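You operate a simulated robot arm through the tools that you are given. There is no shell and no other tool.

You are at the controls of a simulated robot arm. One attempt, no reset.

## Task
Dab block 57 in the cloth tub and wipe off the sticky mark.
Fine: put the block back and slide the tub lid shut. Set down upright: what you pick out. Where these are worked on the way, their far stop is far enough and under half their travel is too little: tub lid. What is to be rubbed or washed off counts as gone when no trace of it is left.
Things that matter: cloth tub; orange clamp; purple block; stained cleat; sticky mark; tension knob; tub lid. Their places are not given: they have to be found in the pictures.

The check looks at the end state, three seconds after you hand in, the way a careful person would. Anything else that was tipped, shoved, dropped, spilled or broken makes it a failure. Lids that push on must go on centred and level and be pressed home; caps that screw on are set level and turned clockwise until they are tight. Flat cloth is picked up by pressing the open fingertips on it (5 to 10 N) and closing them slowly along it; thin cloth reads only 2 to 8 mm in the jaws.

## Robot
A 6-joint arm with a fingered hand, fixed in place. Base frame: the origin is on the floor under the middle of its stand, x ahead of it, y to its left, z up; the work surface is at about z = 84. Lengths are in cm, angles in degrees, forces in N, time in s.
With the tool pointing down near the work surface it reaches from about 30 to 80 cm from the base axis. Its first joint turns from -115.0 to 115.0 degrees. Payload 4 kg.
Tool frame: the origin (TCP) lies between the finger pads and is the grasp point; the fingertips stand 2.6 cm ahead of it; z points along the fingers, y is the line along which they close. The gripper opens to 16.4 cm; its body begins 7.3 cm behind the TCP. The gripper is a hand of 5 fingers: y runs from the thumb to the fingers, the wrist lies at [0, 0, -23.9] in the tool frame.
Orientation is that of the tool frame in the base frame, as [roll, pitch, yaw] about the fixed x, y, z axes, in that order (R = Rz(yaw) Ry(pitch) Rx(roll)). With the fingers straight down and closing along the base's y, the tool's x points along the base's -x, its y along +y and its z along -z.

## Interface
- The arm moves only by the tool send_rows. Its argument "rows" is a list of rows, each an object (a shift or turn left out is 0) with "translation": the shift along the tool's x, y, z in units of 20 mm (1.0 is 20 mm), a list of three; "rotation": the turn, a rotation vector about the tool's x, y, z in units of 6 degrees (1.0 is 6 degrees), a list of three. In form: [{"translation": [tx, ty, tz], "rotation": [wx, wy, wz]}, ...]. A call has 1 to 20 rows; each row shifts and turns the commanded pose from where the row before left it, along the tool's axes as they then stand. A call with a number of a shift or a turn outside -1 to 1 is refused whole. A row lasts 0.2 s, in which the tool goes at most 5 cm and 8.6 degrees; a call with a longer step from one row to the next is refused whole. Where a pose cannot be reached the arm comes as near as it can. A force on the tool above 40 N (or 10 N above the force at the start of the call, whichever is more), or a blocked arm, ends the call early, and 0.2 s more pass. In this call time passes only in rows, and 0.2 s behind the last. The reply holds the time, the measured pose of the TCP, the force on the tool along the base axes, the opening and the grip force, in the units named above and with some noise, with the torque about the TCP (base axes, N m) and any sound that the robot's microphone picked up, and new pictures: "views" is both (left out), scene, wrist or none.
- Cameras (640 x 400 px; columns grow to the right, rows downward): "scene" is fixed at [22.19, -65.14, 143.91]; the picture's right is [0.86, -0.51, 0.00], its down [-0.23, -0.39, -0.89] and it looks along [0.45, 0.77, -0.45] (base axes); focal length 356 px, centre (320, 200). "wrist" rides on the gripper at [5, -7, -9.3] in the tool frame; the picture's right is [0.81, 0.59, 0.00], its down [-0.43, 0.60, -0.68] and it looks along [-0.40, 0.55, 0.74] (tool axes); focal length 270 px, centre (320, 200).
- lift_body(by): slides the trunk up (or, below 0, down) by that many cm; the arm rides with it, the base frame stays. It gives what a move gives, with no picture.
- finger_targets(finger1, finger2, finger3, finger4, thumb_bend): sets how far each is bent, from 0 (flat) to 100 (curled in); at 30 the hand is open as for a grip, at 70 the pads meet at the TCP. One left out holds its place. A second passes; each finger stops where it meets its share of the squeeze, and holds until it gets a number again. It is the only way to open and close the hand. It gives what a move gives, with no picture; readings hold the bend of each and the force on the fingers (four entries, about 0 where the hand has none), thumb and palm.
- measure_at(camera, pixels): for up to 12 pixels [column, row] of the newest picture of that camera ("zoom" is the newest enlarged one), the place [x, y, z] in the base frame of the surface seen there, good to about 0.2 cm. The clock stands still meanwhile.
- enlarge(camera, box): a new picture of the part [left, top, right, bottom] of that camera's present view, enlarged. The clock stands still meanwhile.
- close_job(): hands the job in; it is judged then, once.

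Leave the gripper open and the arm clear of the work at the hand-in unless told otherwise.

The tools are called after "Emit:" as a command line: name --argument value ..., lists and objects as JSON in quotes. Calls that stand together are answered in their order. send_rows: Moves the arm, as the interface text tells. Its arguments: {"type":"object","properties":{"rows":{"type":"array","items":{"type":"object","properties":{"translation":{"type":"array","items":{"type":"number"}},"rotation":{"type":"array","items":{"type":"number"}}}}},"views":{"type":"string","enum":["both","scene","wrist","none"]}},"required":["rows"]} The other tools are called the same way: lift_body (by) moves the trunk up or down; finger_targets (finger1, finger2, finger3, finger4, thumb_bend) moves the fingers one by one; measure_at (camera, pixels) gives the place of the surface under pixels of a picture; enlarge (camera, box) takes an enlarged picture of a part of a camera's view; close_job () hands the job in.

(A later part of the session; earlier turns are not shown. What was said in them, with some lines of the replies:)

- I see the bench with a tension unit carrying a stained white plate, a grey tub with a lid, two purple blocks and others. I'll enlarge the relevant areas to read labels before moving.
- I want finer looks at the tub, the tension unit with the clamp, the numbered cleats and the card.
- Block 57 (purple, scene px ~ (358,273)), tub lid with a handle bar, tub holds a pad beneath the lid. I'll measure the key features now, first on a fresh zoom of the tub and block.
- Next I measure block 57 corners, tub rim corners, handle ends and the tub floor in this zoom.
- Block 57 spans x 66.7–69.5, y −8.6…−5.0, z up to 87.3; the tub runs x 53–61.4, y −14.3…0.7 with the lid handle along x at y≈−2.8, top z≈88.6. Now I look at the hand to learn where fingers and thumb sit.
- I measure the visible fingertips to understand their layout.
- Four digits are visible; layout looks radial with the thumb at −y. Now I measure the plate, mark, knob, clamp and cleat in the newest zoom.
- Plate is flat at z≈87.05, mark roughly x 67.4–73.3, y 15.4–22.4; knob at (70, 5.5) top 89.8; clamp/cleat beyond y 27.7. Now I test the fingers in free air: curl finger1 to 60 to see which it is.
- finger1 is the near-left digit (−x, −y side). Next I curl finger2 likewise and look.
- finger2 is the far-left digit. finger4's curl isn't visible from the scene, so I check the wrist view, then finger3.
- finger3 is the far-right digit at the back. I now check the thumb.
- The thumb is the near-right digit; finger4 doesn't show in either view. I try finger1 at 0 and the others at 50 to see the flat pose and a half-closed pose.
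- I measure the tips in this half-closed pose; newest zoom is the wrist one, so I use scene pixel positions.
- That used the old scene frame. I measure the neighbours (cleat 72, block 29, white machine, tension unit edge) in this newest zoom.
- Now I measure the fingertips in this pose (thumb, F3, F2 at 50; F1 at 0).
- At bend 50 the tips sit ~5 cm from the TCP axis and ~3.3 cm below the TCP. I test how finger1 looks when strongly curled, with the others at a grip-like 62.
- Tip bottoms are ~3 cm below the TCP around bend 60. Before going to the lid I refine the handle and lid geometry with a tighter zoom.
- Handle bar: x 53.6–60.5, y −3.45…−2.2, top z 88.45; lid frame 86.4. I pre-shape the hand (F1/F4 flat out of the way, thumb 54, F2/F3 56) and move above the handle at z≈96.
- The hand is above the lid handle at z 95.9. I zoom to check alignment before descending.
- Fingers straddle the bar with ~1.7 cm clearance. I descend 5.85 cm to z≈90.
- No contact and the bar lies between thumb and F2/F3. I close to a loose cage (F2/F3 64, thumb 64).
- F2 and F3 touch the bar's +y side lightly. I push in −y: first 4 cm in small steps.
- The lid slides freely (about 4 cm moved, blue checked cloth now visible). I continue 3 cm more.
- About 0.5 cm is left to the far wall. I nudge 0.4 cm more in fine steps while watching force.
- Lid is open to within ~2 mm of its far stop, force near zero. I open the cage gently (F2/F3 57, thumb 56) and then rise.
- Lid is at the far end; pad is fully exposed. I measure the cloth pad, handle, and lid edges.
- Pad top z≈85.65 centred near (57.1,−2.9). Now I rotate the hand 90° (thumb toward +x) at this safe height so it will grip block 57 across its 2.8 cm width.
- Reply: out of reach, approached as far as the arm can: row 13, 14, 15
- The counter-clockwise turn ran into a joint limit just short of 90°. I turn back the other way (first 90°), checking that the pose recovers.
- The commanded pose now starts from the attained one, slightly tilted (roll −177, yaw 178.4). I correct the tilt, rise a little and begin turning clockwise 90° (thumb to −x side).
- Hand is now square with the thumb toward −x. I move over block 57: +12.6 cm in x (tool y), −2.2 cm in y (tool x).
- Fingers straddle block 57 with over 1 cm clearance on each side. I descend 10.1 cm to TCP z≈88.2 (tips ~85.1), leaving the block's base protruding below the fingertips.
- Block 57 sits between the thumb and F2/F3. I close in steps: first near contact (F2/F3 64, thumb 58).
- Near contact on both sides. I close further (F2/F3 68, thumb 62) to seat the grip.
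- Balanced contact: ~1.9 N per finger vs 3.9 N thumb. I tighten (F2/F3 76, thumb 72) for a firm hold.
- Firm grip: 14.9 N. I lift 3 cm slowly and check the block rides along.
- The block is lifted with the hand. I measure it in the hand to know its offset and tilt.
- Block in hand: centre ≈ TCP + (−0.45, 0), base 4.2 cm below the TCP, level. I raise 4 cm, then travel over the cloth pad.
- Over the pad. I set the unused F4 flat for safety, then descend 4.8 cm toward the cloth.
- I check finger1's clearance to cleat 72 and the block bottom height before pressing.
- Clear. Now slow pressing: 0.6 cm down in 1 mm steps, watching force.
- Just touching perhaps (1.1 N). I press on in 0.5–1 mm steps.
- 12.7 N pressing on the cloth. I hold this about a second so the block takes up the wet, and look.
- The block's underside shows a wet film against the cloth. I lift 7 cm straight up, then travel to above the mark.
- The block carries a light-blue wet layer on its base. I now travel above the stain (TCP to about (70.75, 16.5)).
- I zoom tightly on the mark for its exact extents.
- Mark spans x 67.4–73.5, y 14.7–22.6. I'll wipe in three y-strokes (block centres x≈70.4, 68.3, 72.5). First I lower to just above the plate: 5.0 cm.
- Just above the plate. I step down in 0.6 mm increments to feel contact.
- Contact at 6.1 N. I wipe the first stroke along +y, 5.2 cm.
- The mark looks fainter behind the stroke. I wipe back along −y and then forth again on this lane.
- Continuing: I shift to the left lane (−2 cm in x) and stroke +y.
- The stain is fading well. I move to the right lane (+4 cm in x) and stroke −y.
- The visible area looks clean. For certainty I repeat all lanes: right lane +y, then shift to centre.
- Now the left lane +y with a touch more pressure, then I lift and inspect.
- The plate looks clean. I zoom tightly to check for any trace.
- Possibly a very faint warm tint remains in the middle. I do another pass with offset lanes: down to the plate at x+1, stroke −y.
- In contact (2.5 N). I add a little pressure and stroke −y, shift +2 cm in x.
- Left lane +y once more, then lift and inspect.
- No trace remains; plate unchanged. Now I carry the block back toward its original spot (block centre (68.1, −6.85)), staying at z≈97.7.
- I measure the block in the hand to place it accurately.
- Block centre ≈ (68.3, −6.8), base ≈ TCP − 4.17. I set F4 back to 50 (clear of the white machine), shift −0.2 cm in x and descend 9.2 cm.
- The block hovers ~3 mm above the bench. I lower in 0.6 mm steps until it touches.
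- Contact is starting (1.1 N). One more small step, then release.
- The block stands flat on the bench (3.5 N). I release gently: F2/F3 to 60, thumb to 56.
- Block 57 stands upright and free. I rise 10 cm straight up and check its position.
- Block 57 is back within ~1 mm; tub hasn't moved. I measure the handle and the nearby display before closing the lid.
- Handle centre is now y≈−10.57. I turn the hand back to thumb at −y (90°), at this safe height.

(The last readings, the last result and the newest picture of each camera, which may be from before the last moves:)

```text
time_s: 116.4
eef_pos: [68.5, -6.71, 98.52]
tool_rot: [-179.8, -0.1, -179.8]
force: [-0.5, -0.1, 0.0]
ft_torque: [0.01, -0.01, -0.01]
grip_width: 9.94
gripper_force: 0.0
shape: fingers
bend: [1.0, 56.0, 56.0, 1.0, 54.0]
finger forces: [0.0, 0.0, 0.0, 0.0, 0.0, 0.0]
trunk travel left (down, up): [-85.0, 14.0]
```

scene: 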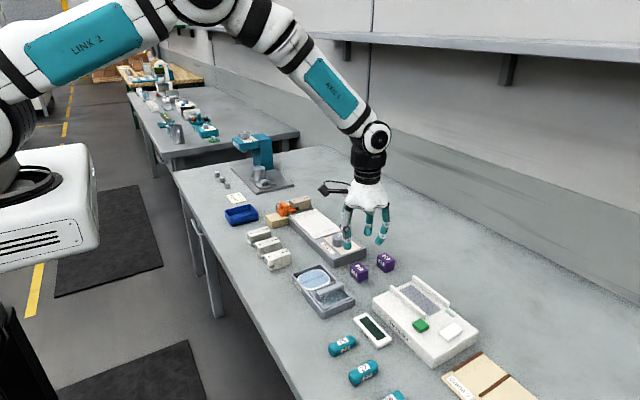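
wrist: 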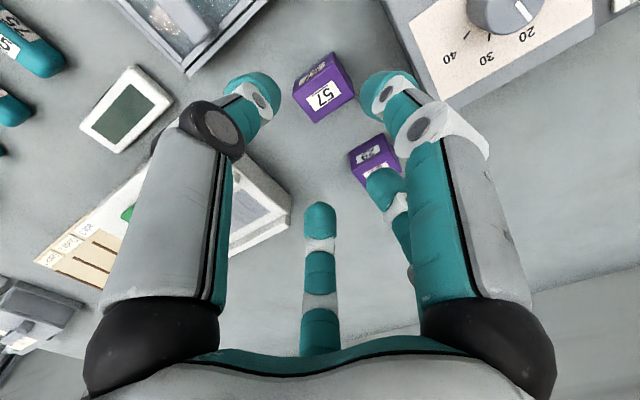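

Now I move above the handle at its open position.

Emit:
send_rows --rows '[{"translation": [0.716, -0.24, 0]}, {"translation": [0.716, -0.24, 0]}, {"translation": [0.716, -0.24, 0]}, {"translation": [0.716, -0.24, 0]}, {"translation": [0.716, -0.24, 0]}, {"translation": [0.716, -0.24, 0]}, {"translation": [0.716, -0.24, 0]}, {"translation": [0.716, -0.24, 0]}, {"translation": [0, 0, 0]}]' --views "both"

Emit:
enlarge --camera "scene" --box '[270, 220, 370, 320]'

```text
time_s: 118.4
eef_pos: [56.99, -10.75, 98.37]
tool_rot: [-179.8, -0.1, -179.8]
force: [0.0, -1.2, 0.7]
ft_torque: [0.0, 0.0, -0.03]
grip_width: 9.93
gripper_force: 0.0
shape: fingers
bend: [1.0, 56.0, 56.0, 1.0, 54.0]
finger forces: [0.2, 0.0, 0.0, 0.1, 0.0, 0.0]
trunk travel left (down, up): [-85.0, 14.0]
```

scene: 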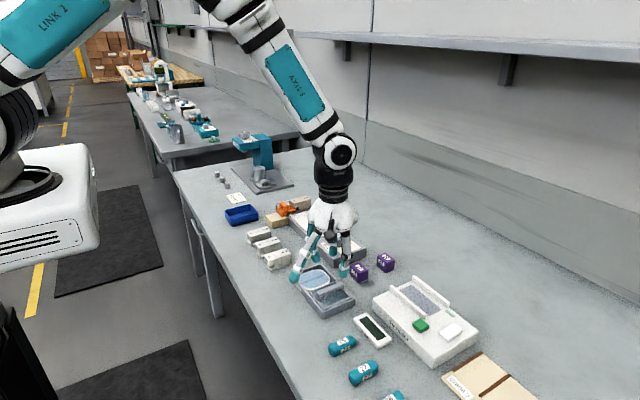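
wrist: 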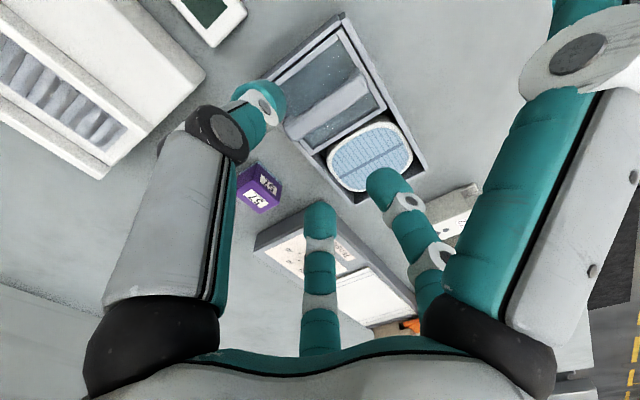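

```text
4.00 times, centred on (320, 270) of scene
```

zoom: 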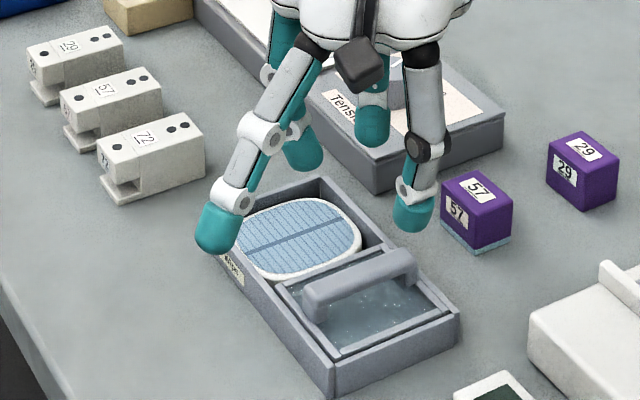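

Aligned. I descend 8.3 cm to straddle the handle.

Emit:
send_rows --rows '[{"translation": [0, 0.05, 0.8]}, {"translation": [0, 0, 0.8]}, {"translation": [0, 0, 0.8]}, {"translation": [0, 0, 0.5]}, {"translation": [0, 0, 0.5]}, {"translation": [0, 0, 0.3]}, {"translation": [0, 0, 0.3]}, {"translation": [0, 0, 0.15]}, {"translation": [0, 0, 0]}]' --views "both"

Emit:
enlarge --camera "scene" --box '[270, 230, 370, 330]'

Emit:
enlarge --camera "wrist" --box '[180, 30, 460, 260]'

```text
time_s: 120.4
eef_pos: [57.17, -10.56, 90.25]
tool_rot: [-179.8, -0.1, -179.8]
force: [0.0, -0.2, -0.4]
ft_torque: [-0.03, 0.01, 0.01]
grip_width: 9.95
gripper_force: 0.0
shape: fingers
bend: [1.0, 56.0, 56.0, 1.0, 54.0]
finger forces: [0.1, 0.1, 0.0, 0.1, 0.0, 0.1]
trunk travel left (down, up): [-85.0, 14.0]
```

scene: 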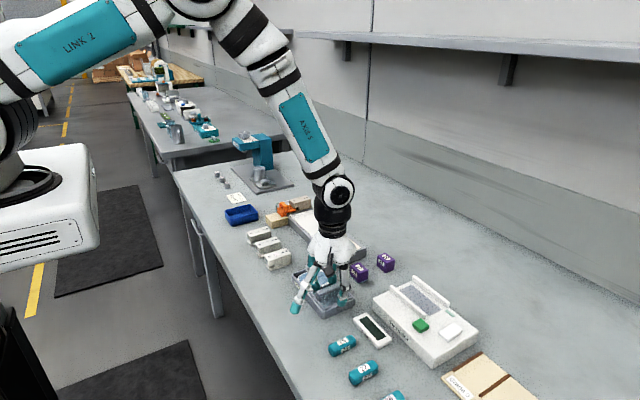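
wrist: 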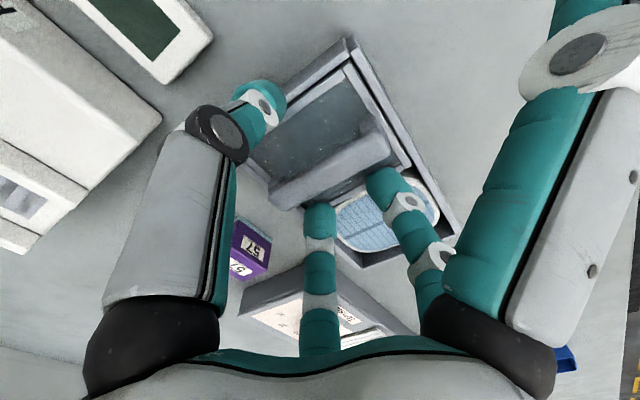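

```text
4.00 times, centred on (320, 280) of scene
```

zoom: 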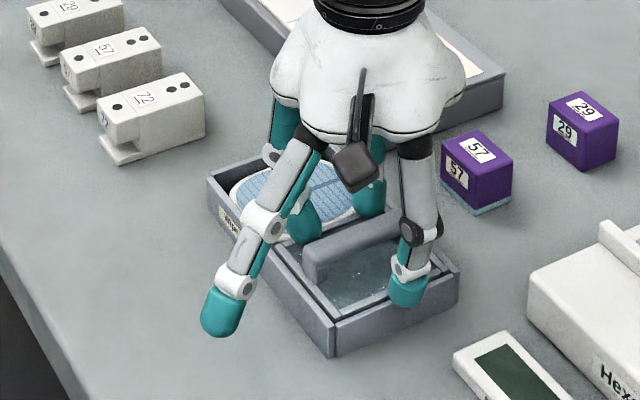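

```text
1.74 times, centred on (320, 145) of wrist
```

zoom: 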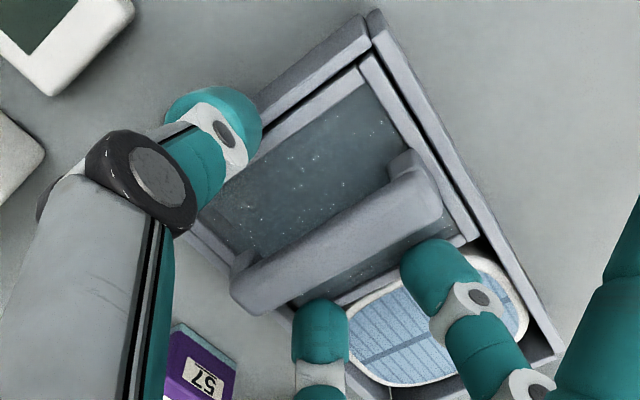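

The bar is between thumb and fingers. I close to a cage: F2/F3 62, thumb 67.

Emit:
finger_targets --finger2 62 --finger3 62 --thumb_bend 67

Emit:
enlarge --camera "wrist" --box '[180, 30, 460, 260]'

```text
time_s: 121.4
eef_pos: [57.08, -10.59, 90.29]
tool_rot: [-179.7, -0.1, -179.8]
force: [0.0, -0.7, 0.8]
ft_torque: [0.02, -0.01, 0.0]
grip_width: 10.02
gripper_force: 0.1
shape: fingers
bend: [1.0, 62.0, 62.0, 1.0, 67.0]
finger forces: [0.1, 0.1, 0.1, 0.0, 0.0, 0.0]
trunk travel left (down, up): [-85.0, 14.0]
```

```text
1.74 times, centred on (320, 145) of wrist
```

zoom: 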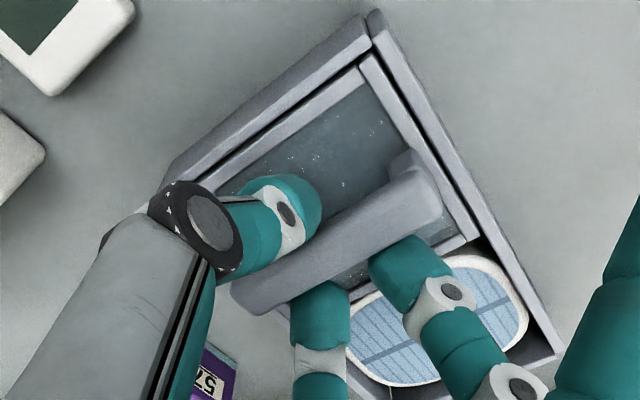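

The cage is around the bar without squeeze. I push +y, 4 cm first.

Emit:
send_rows --rows '[{"translation": [0, 0.25, 0]}, {"translation": [0, 0.25, 0]}, {"translation": [0, 0.25, 0]}, {"translation": [0, 0.25, 0]}, {"translation": [0, 0.25, 0]}, {"translation": [0, 0.25, 0]}, {"translation": [0, 0.25, 0]}, {"translation": [0, 0.25, 0]}]' --views "both"

Emit:
enlarge --camera "scene" --box '[270, 230, 370, 330]'

```text
time_s: 123.2
eef_pos: [57.02, -6.59, 90.21]
tool_rot: [-179.7, 0.0, -179.8]
force: [0.0, -0.6, -0.2]
ft_torque: [0.0, -0.03, -0.02]
grip_width: 10.05
gripper_force: 0.5
shape: fingers
bend: [1.0, 62.0, 62.0, 1.0, 67.0]
finger forces: [0.0, 0.0, 0.0, 0.1, 0.4, 0.0]
trunk travel left (down, up): [-85.0, 14.0]
```

scene: 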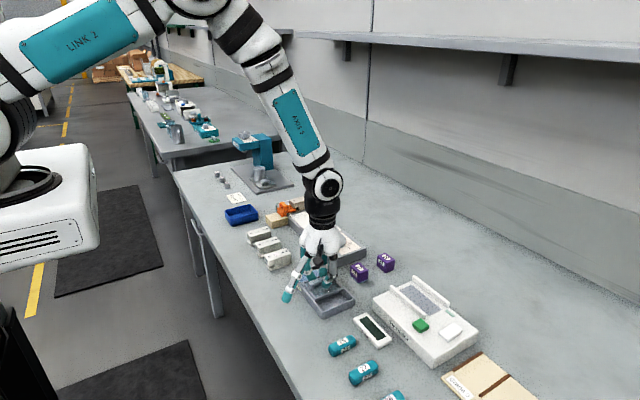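
wrist: 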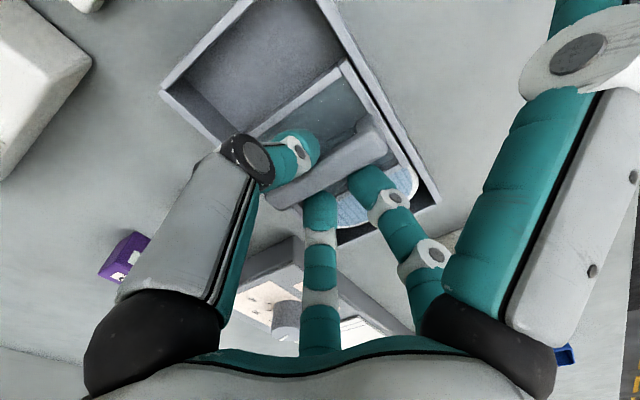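

```text
4.00 times, centred on (320, 280) of scene
```

zoom: 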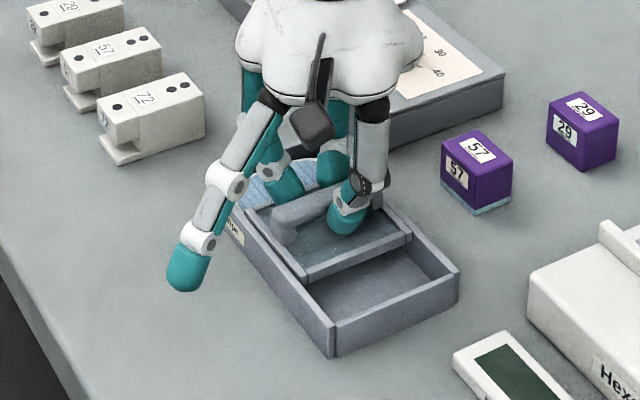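

Sliding well. 3 cm more.

Emit:
send_rows --rows '[{"translation": [0, 0.25, 0]}, {"translation": [0, 0.25, 0]}, {"translation": [0, 0.25, 0]}, {"translation": [0, 0.25, 0]}, {"translation": [0, 0.25, 0]}, {"translation": [0, 0.25, 0]}, {"translation": [0, 0, 0]}]' --views "both"

Emit:
enlarge --camera "scene" --box '[285, 245, 355, 305]'

Emit:
enlarge --camera "wrist" --box '[220, 40, 460, 240]'

```text
time_s: 124.8
eef_pos: [57.07, -3.57, 90.15]
tool_rot: [-179.9, -0.1, -179.9]
force: [0.3, 0.1, 0.6]
ft_torque: [-0.02, 0.01, 0.02]
grip_width: 10.01
gripper_force: 0.6
shape: fingers
bend: [1.0, 62.0, 62.0, 1.0, 67.0]
finger forces: [0.0, 0.1, 0.0, 0.0, 0.4, 0.0]
trunk travel left (down, up): [-85.0, 14.0]
```

scene: 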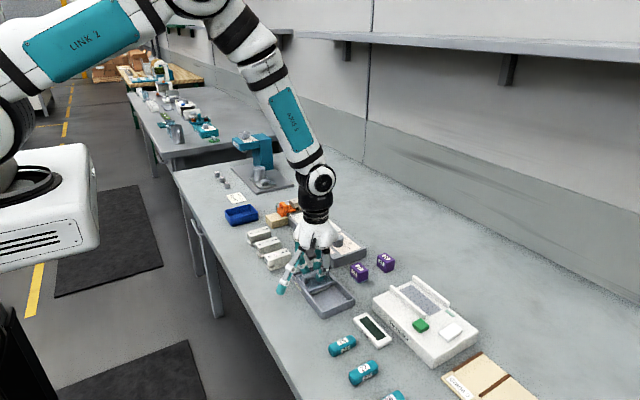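
wrist: 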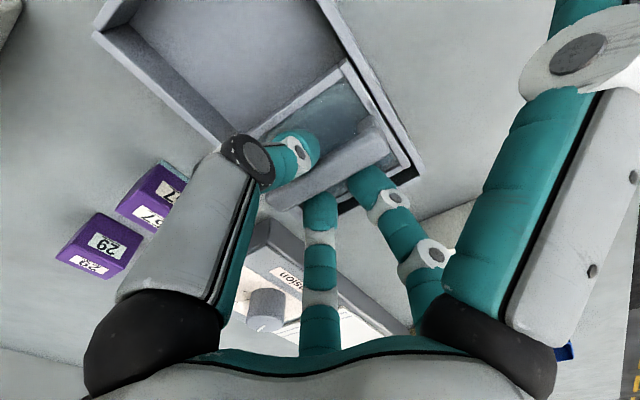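

```text
6.67 times, centred on (320, 275) of scene
```

zoom: 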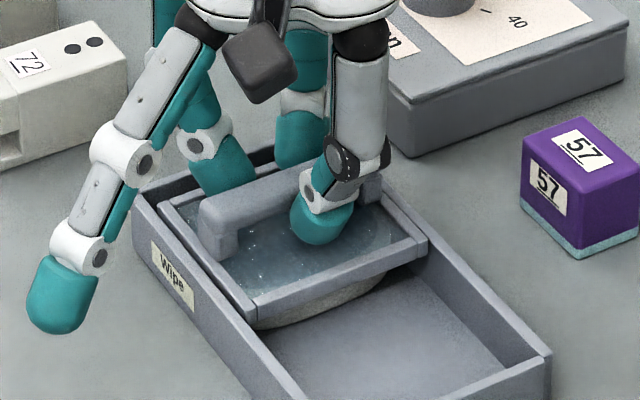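

```text
2.00 times, centred on (340, 140) of wrist
```

zoom: 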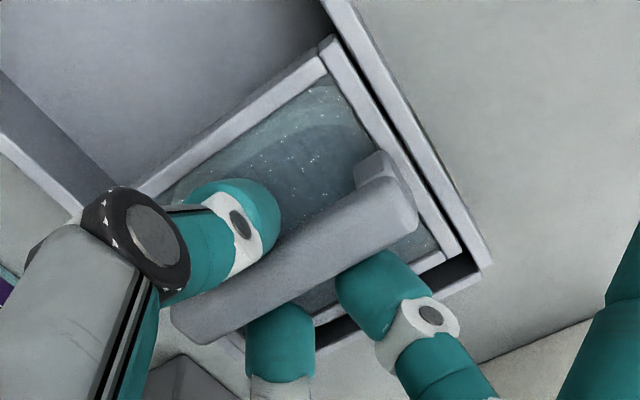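

About 0.7 cm remains to the closed stop. I advance in 1 mm steps.

Emit:
send_rows --rows '[{"translation": [0, 0.05, 0]}, {"translation": [0, 0.05, 0]}, {"translation": [0, 0.05, 0]}, {"translation": [0, 0.05, 0]}, {"translation": [0, 0.05, 0]}, {"translation": [0, 0, 0]}]' --views "wrist"

Emit:
enlarge --camera "wrist" --box '[220, 40, 460, 240]'

```text
time_s: 126.2
eef_pos: [57.12, -3.02, 90.16]
tool_rot: [-179.8, -0.1, -179.7]
force: [0.1, 1.6, -0.7]
ft_torque: [0.01, 0.03, 0.03]
grip_width: 10.04
gripper_force: 0.3
shape: fingers
bend: [1.0, 62.0, 62.0, 1.0, 67.0]
finger forces: [0.0, 0.5, 0.6, 0.0, 0.1, 0.0]
trunk travel left (down, up): [-85.0, 14.0]
```

wrist: 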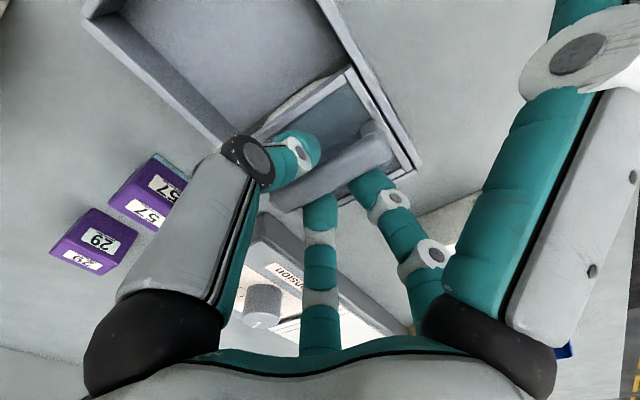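

```text
2.00 times, centred on (340, 140) of wrist
```

zoom: 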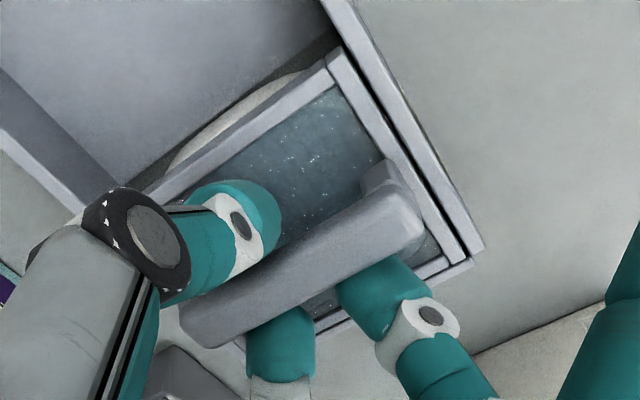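

The lid seems to have reached the closed end (fingers now feel the bar). I compare against the original view.

Emit:
enlarge --camera "scene" --box '[288, 258, 348, 298]'

```text
10.00 times, centred on (318, 278) of scene
```

zoom: 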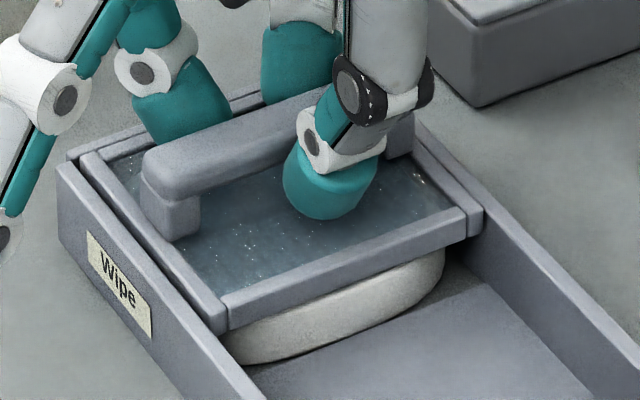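

Nearly identical to the start view, perhaps 1 mm short; the bar is pushing on F2/F3 in +y. I follow 3 mm further in +y to let it seat.

Emit:
send_rows --rows '[{"translation": [0, 0.05, 0]}, {"translation": [0, 0.05, 0]}, {"translation": [0, 0.05, 0]}, {"translation": [0, 0, 0]}]' --views "wrist"

Emit:
enlarge --camera "scene" --box '[288, 258, 348, 298]'

```text
time_s: 127.2
eef_pos: [57.1, -2.77, 90.17]
tool_rot: [-179.8, -0.2, -179.8]
force: [0.9, 0.6, 0.2]
ft_torque: [-0.01, 0.0, 0.01]
grip_width: 10.04
gripper_force: 0.0
shape: fingers
bend: [1.0, 62.0, 62.0, 1.0, 67.0]
finger forces: [0.0, 0.0, 0.1, 0.0, 0.0, 0.0]
trunk travel left (down, up): [-85.0, 14.0]
```

wrist: 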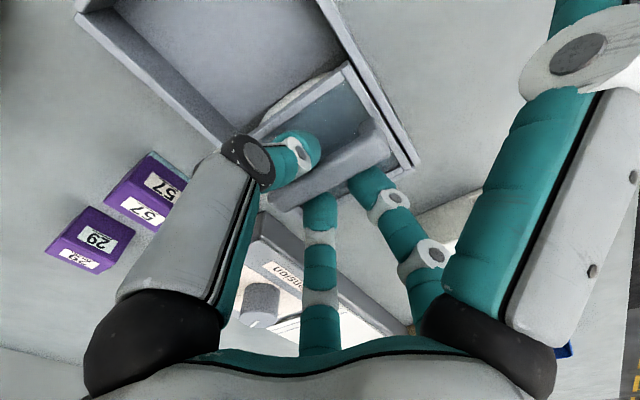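

```text
10.00 times, centred on (318, 278) of scene
```

zoom: 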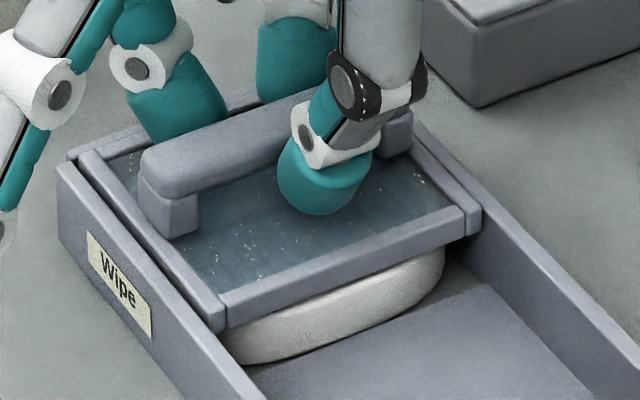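

The lid matches its starting look and no force remains. I measure the same lid pixels as at the start for comparison.

Emit:
measure_at --camera "zoom" --pixels '[[350, 255], [350, 262], [350, 268], [345, 300], [465, 225], [180, 232], [395, 152], [440, 190], [180, 300], [225, 325], [165, 155], [75, 158]]'

```text
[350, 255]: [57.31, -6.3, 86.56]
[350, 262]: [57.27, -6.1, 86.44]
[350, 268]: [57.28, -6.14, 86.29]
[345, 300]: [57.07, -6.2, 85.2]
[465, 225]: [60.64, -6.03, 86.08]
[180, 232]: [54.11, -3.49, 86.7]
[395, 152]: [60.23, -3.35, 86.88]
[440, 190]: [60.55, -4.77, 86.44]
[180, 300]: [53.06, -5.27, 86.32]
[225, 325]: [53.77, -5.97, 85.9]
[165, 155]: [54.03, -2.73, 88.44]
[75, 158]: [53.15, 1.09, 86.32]
```

Lid position matches the start. I open the cage and rise clear.

Emit:
finger_targets --finger2 57 --finger3 57 --thumb_bend 56

Emit:
send_rows --rows '[{"translation": [0, 0, -0.3]}, {"translation": [0, 0, -0.5]}, {"translation": [0, 0, -0.8]}, {"translation": [0, 0, -0.9]}, {"translation": [0, 0, -0.9]}, {"translation": [0, 0, -0.9]}, {"translation": [0, 0, -0.9]}, {"translation": [0, 0, -0.9]}, {"translation": [0, 0, -0.9]}, {"translation": [0, 0, -0.9]}, {"translation": [0, 0, -0.9]}, {"translation": [0, 0, 0]}]' --views "both"

Emit:
enlarge --camera "scene" --box '[288, 258, 348, 298]'

Emit:
enlarge --camera "scene" --box '[260, 180, 420, 320]'

```text
time_s: 128.2
eef_pos: [56.93, -2.75, 90.23]
tool_rot: [-179.8, -0.2, -179.9]
force: [-0.4, 0.7, -0.4]
ft_torque: [-0.02, 0.03, 0.02]
grip_width: 9.94
gripper_force: 0.2
shape: fingers
bend: [1.0, 56.0, 56.0, 1.0, 56.0]
finger forces: [0.0, 0.0, 0.1, 0.0, 0.0, 0.0]
trunk travel left (down, up): [-85.0, 14.0]
```

```text
time_s: 130.8
eef_pos: [57.01, -2.79, 107.95]
tool_rot: [-179.9, -0.1, -179.9]
force: [0.2, 0.4, -0.2]
ft_torque: [0.01, 0.0, -0.02]
grip_width: 9.89
gripper_force: 0.0
shape: fingers
bend: [1.0, 56.0, 56.0, 1.0, 56.0]
finger forces: [0.0, 0.0, 0.1, 0.1, 0.0, 0.1]
trunk travel left (down, up): [-85.0, 14.0]
```

scene: 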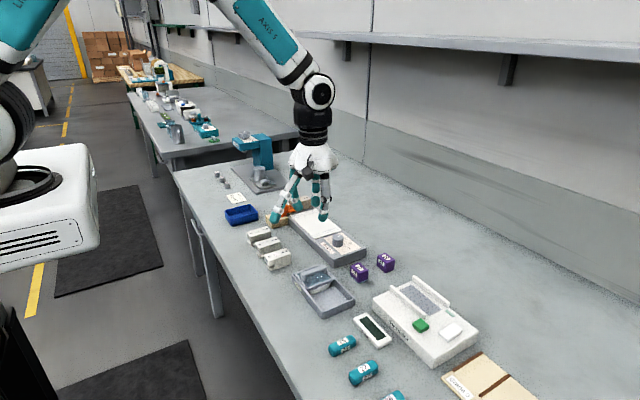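
wrist: 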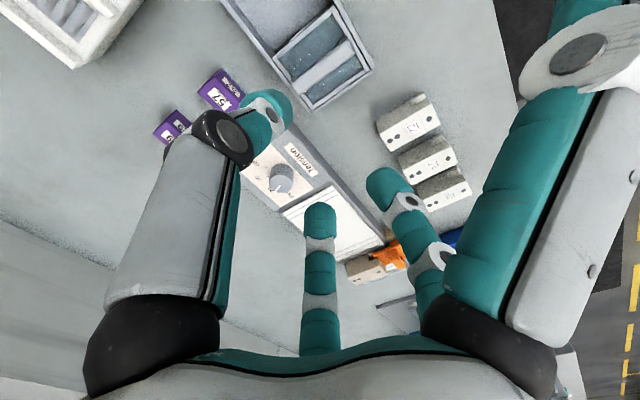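

```text
10.00 times, centred on (318, 278) of scene
```

zoom: 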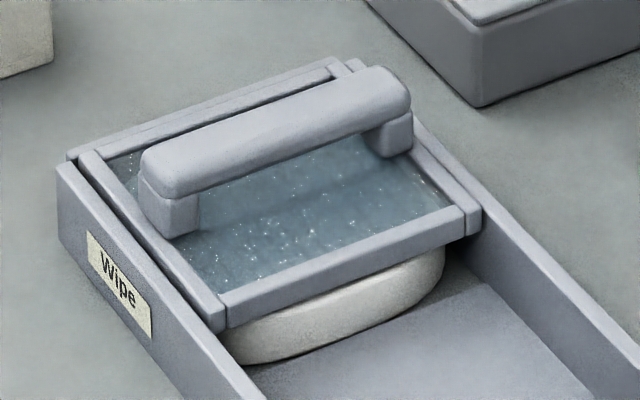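

```text
2.86 times, centred on (340, 250) of scene
```

zoom: 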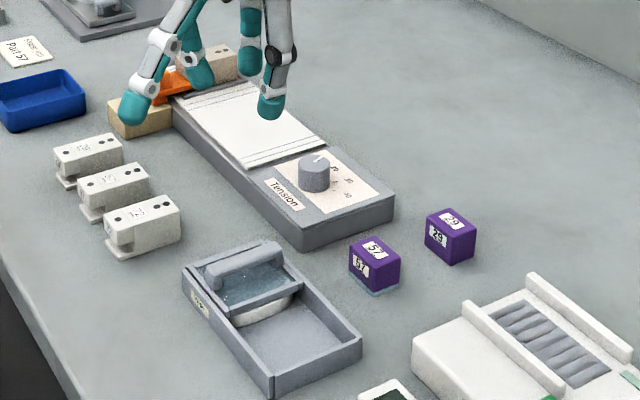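

Everything sits as at the start, lid shut, block upright. I raise a bit more, move toward the start pose and open the hand fully, then take a last look at the plate.

Emit:
send_rows --rows '[{"translation": [0, -0.3, -0.8]}, {"translation": [0, -0.3, -0.8]}, {"translation": [0, -0.3, -0.8]}, {"translation": [0, -0.3, -0.8]}, {"translation": [0, -0.3, -0.4]}, {"translation": [0, 0, 0]}]' --views "none"

Emit:
finger_targets --finger1 30 --finger2 30 --finger3 30 --finger4 30 --thumb_bend 30

Emit:
enlarge --camera "scene" --box '[297, 208, 345, 240]'

Emit:
enlarge --camera "wrist" --box '[180, 0, 460, 260]'

Emit:
enlarge --camera "scene" --box '[200, 150, 420, 320]'

```text
time_s: 132.2
eef_pos: [57.2, -5.72, 115.09]
tool_rot: [-179.7, -0.1, -179.8]
force: [-0.1, 0.5, -0.5]
ft_torque: [-0.01, 0.02, 0.01]
grip_width: 9.91
gripper_force: 0.1
shape: fingers
bend: [1.0, 56.0, 56.0, 1.0, 56.0]
finger forces: [0.1, 0.0, 0.0, 0.0, 0.1, 0.0]
trunk travel left (down, up): [-85.0, 14.0]
```

```text
time_s: 133.2
eef_pos: [57.17, -5.82, 115.09]
tool_rot: [-179.8, -0.1, -179.7]
force: [-0.1, 0.2, -0.6]
ft_torque: [0.04, 0.0, -0.02]
grip_width: 9.08
gripper_force: 0.1
shape: fingers
bend: [30.0, 30.0, 30.0, 30.0, 30.0]
finger forces: [0.0, 0.0, 0.0, 0.0, 0.0, 0.0]
trunk travel left (down, up): [-85.0, 14.0]
```

```text
12.50 times, centred on (321, 224) of scene
```

zoom: 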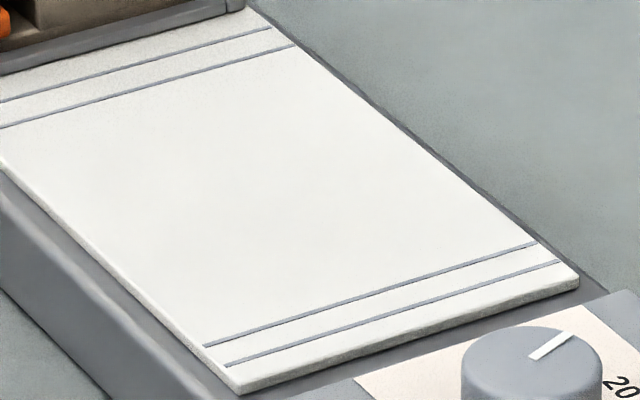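

```text
1.54 times, centred on (320, 130) of wrist
```

zoom: 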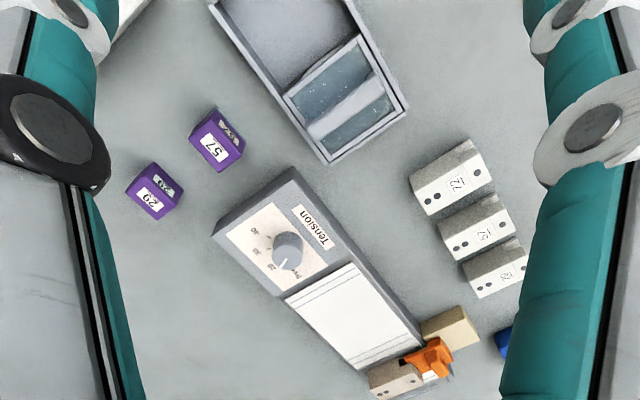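

```text
2.35 times, centred on (310, 235) of scene
```

zoom: 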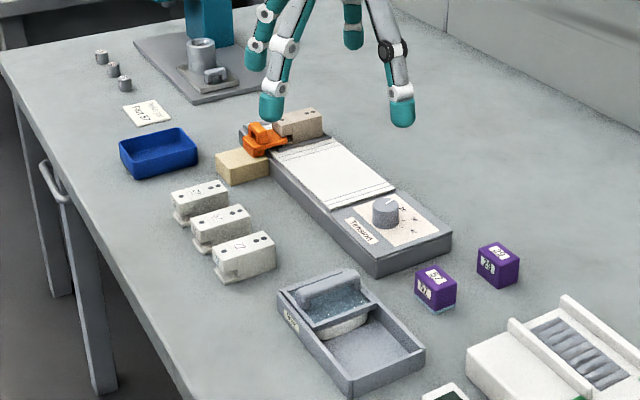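

The plate shows no trace, the strip, clamp and knob are unmoved, block 57 stands upright at its place, the lid is shut, and the hand is open and clear. I hand in.

Emit:
close_job

```text
The job is handed in.
```

The sticky mark is gone from the white plate. I handed the job in with block 57 back and the tub lid shut.

- **Wiping:** I dabbed block 57 on the wet cloth, then wiped the plate in overlapping strokes until close-up views showed no trace.
- **Block:** It stands upright within about 2 mm of where it started. Its base still carries a light-blue wet film from the cloth.
- **Lid:** I slid it nearly to its far stop for the dab, then back to closed. Measured points on it match the starting position within measuring error.
- **Everything else:** The orange clamp, tension knob, stained cleat and the other blocks look unmoved in the last pictures.
- **Arm:** The hand is open and raised clear of the work.
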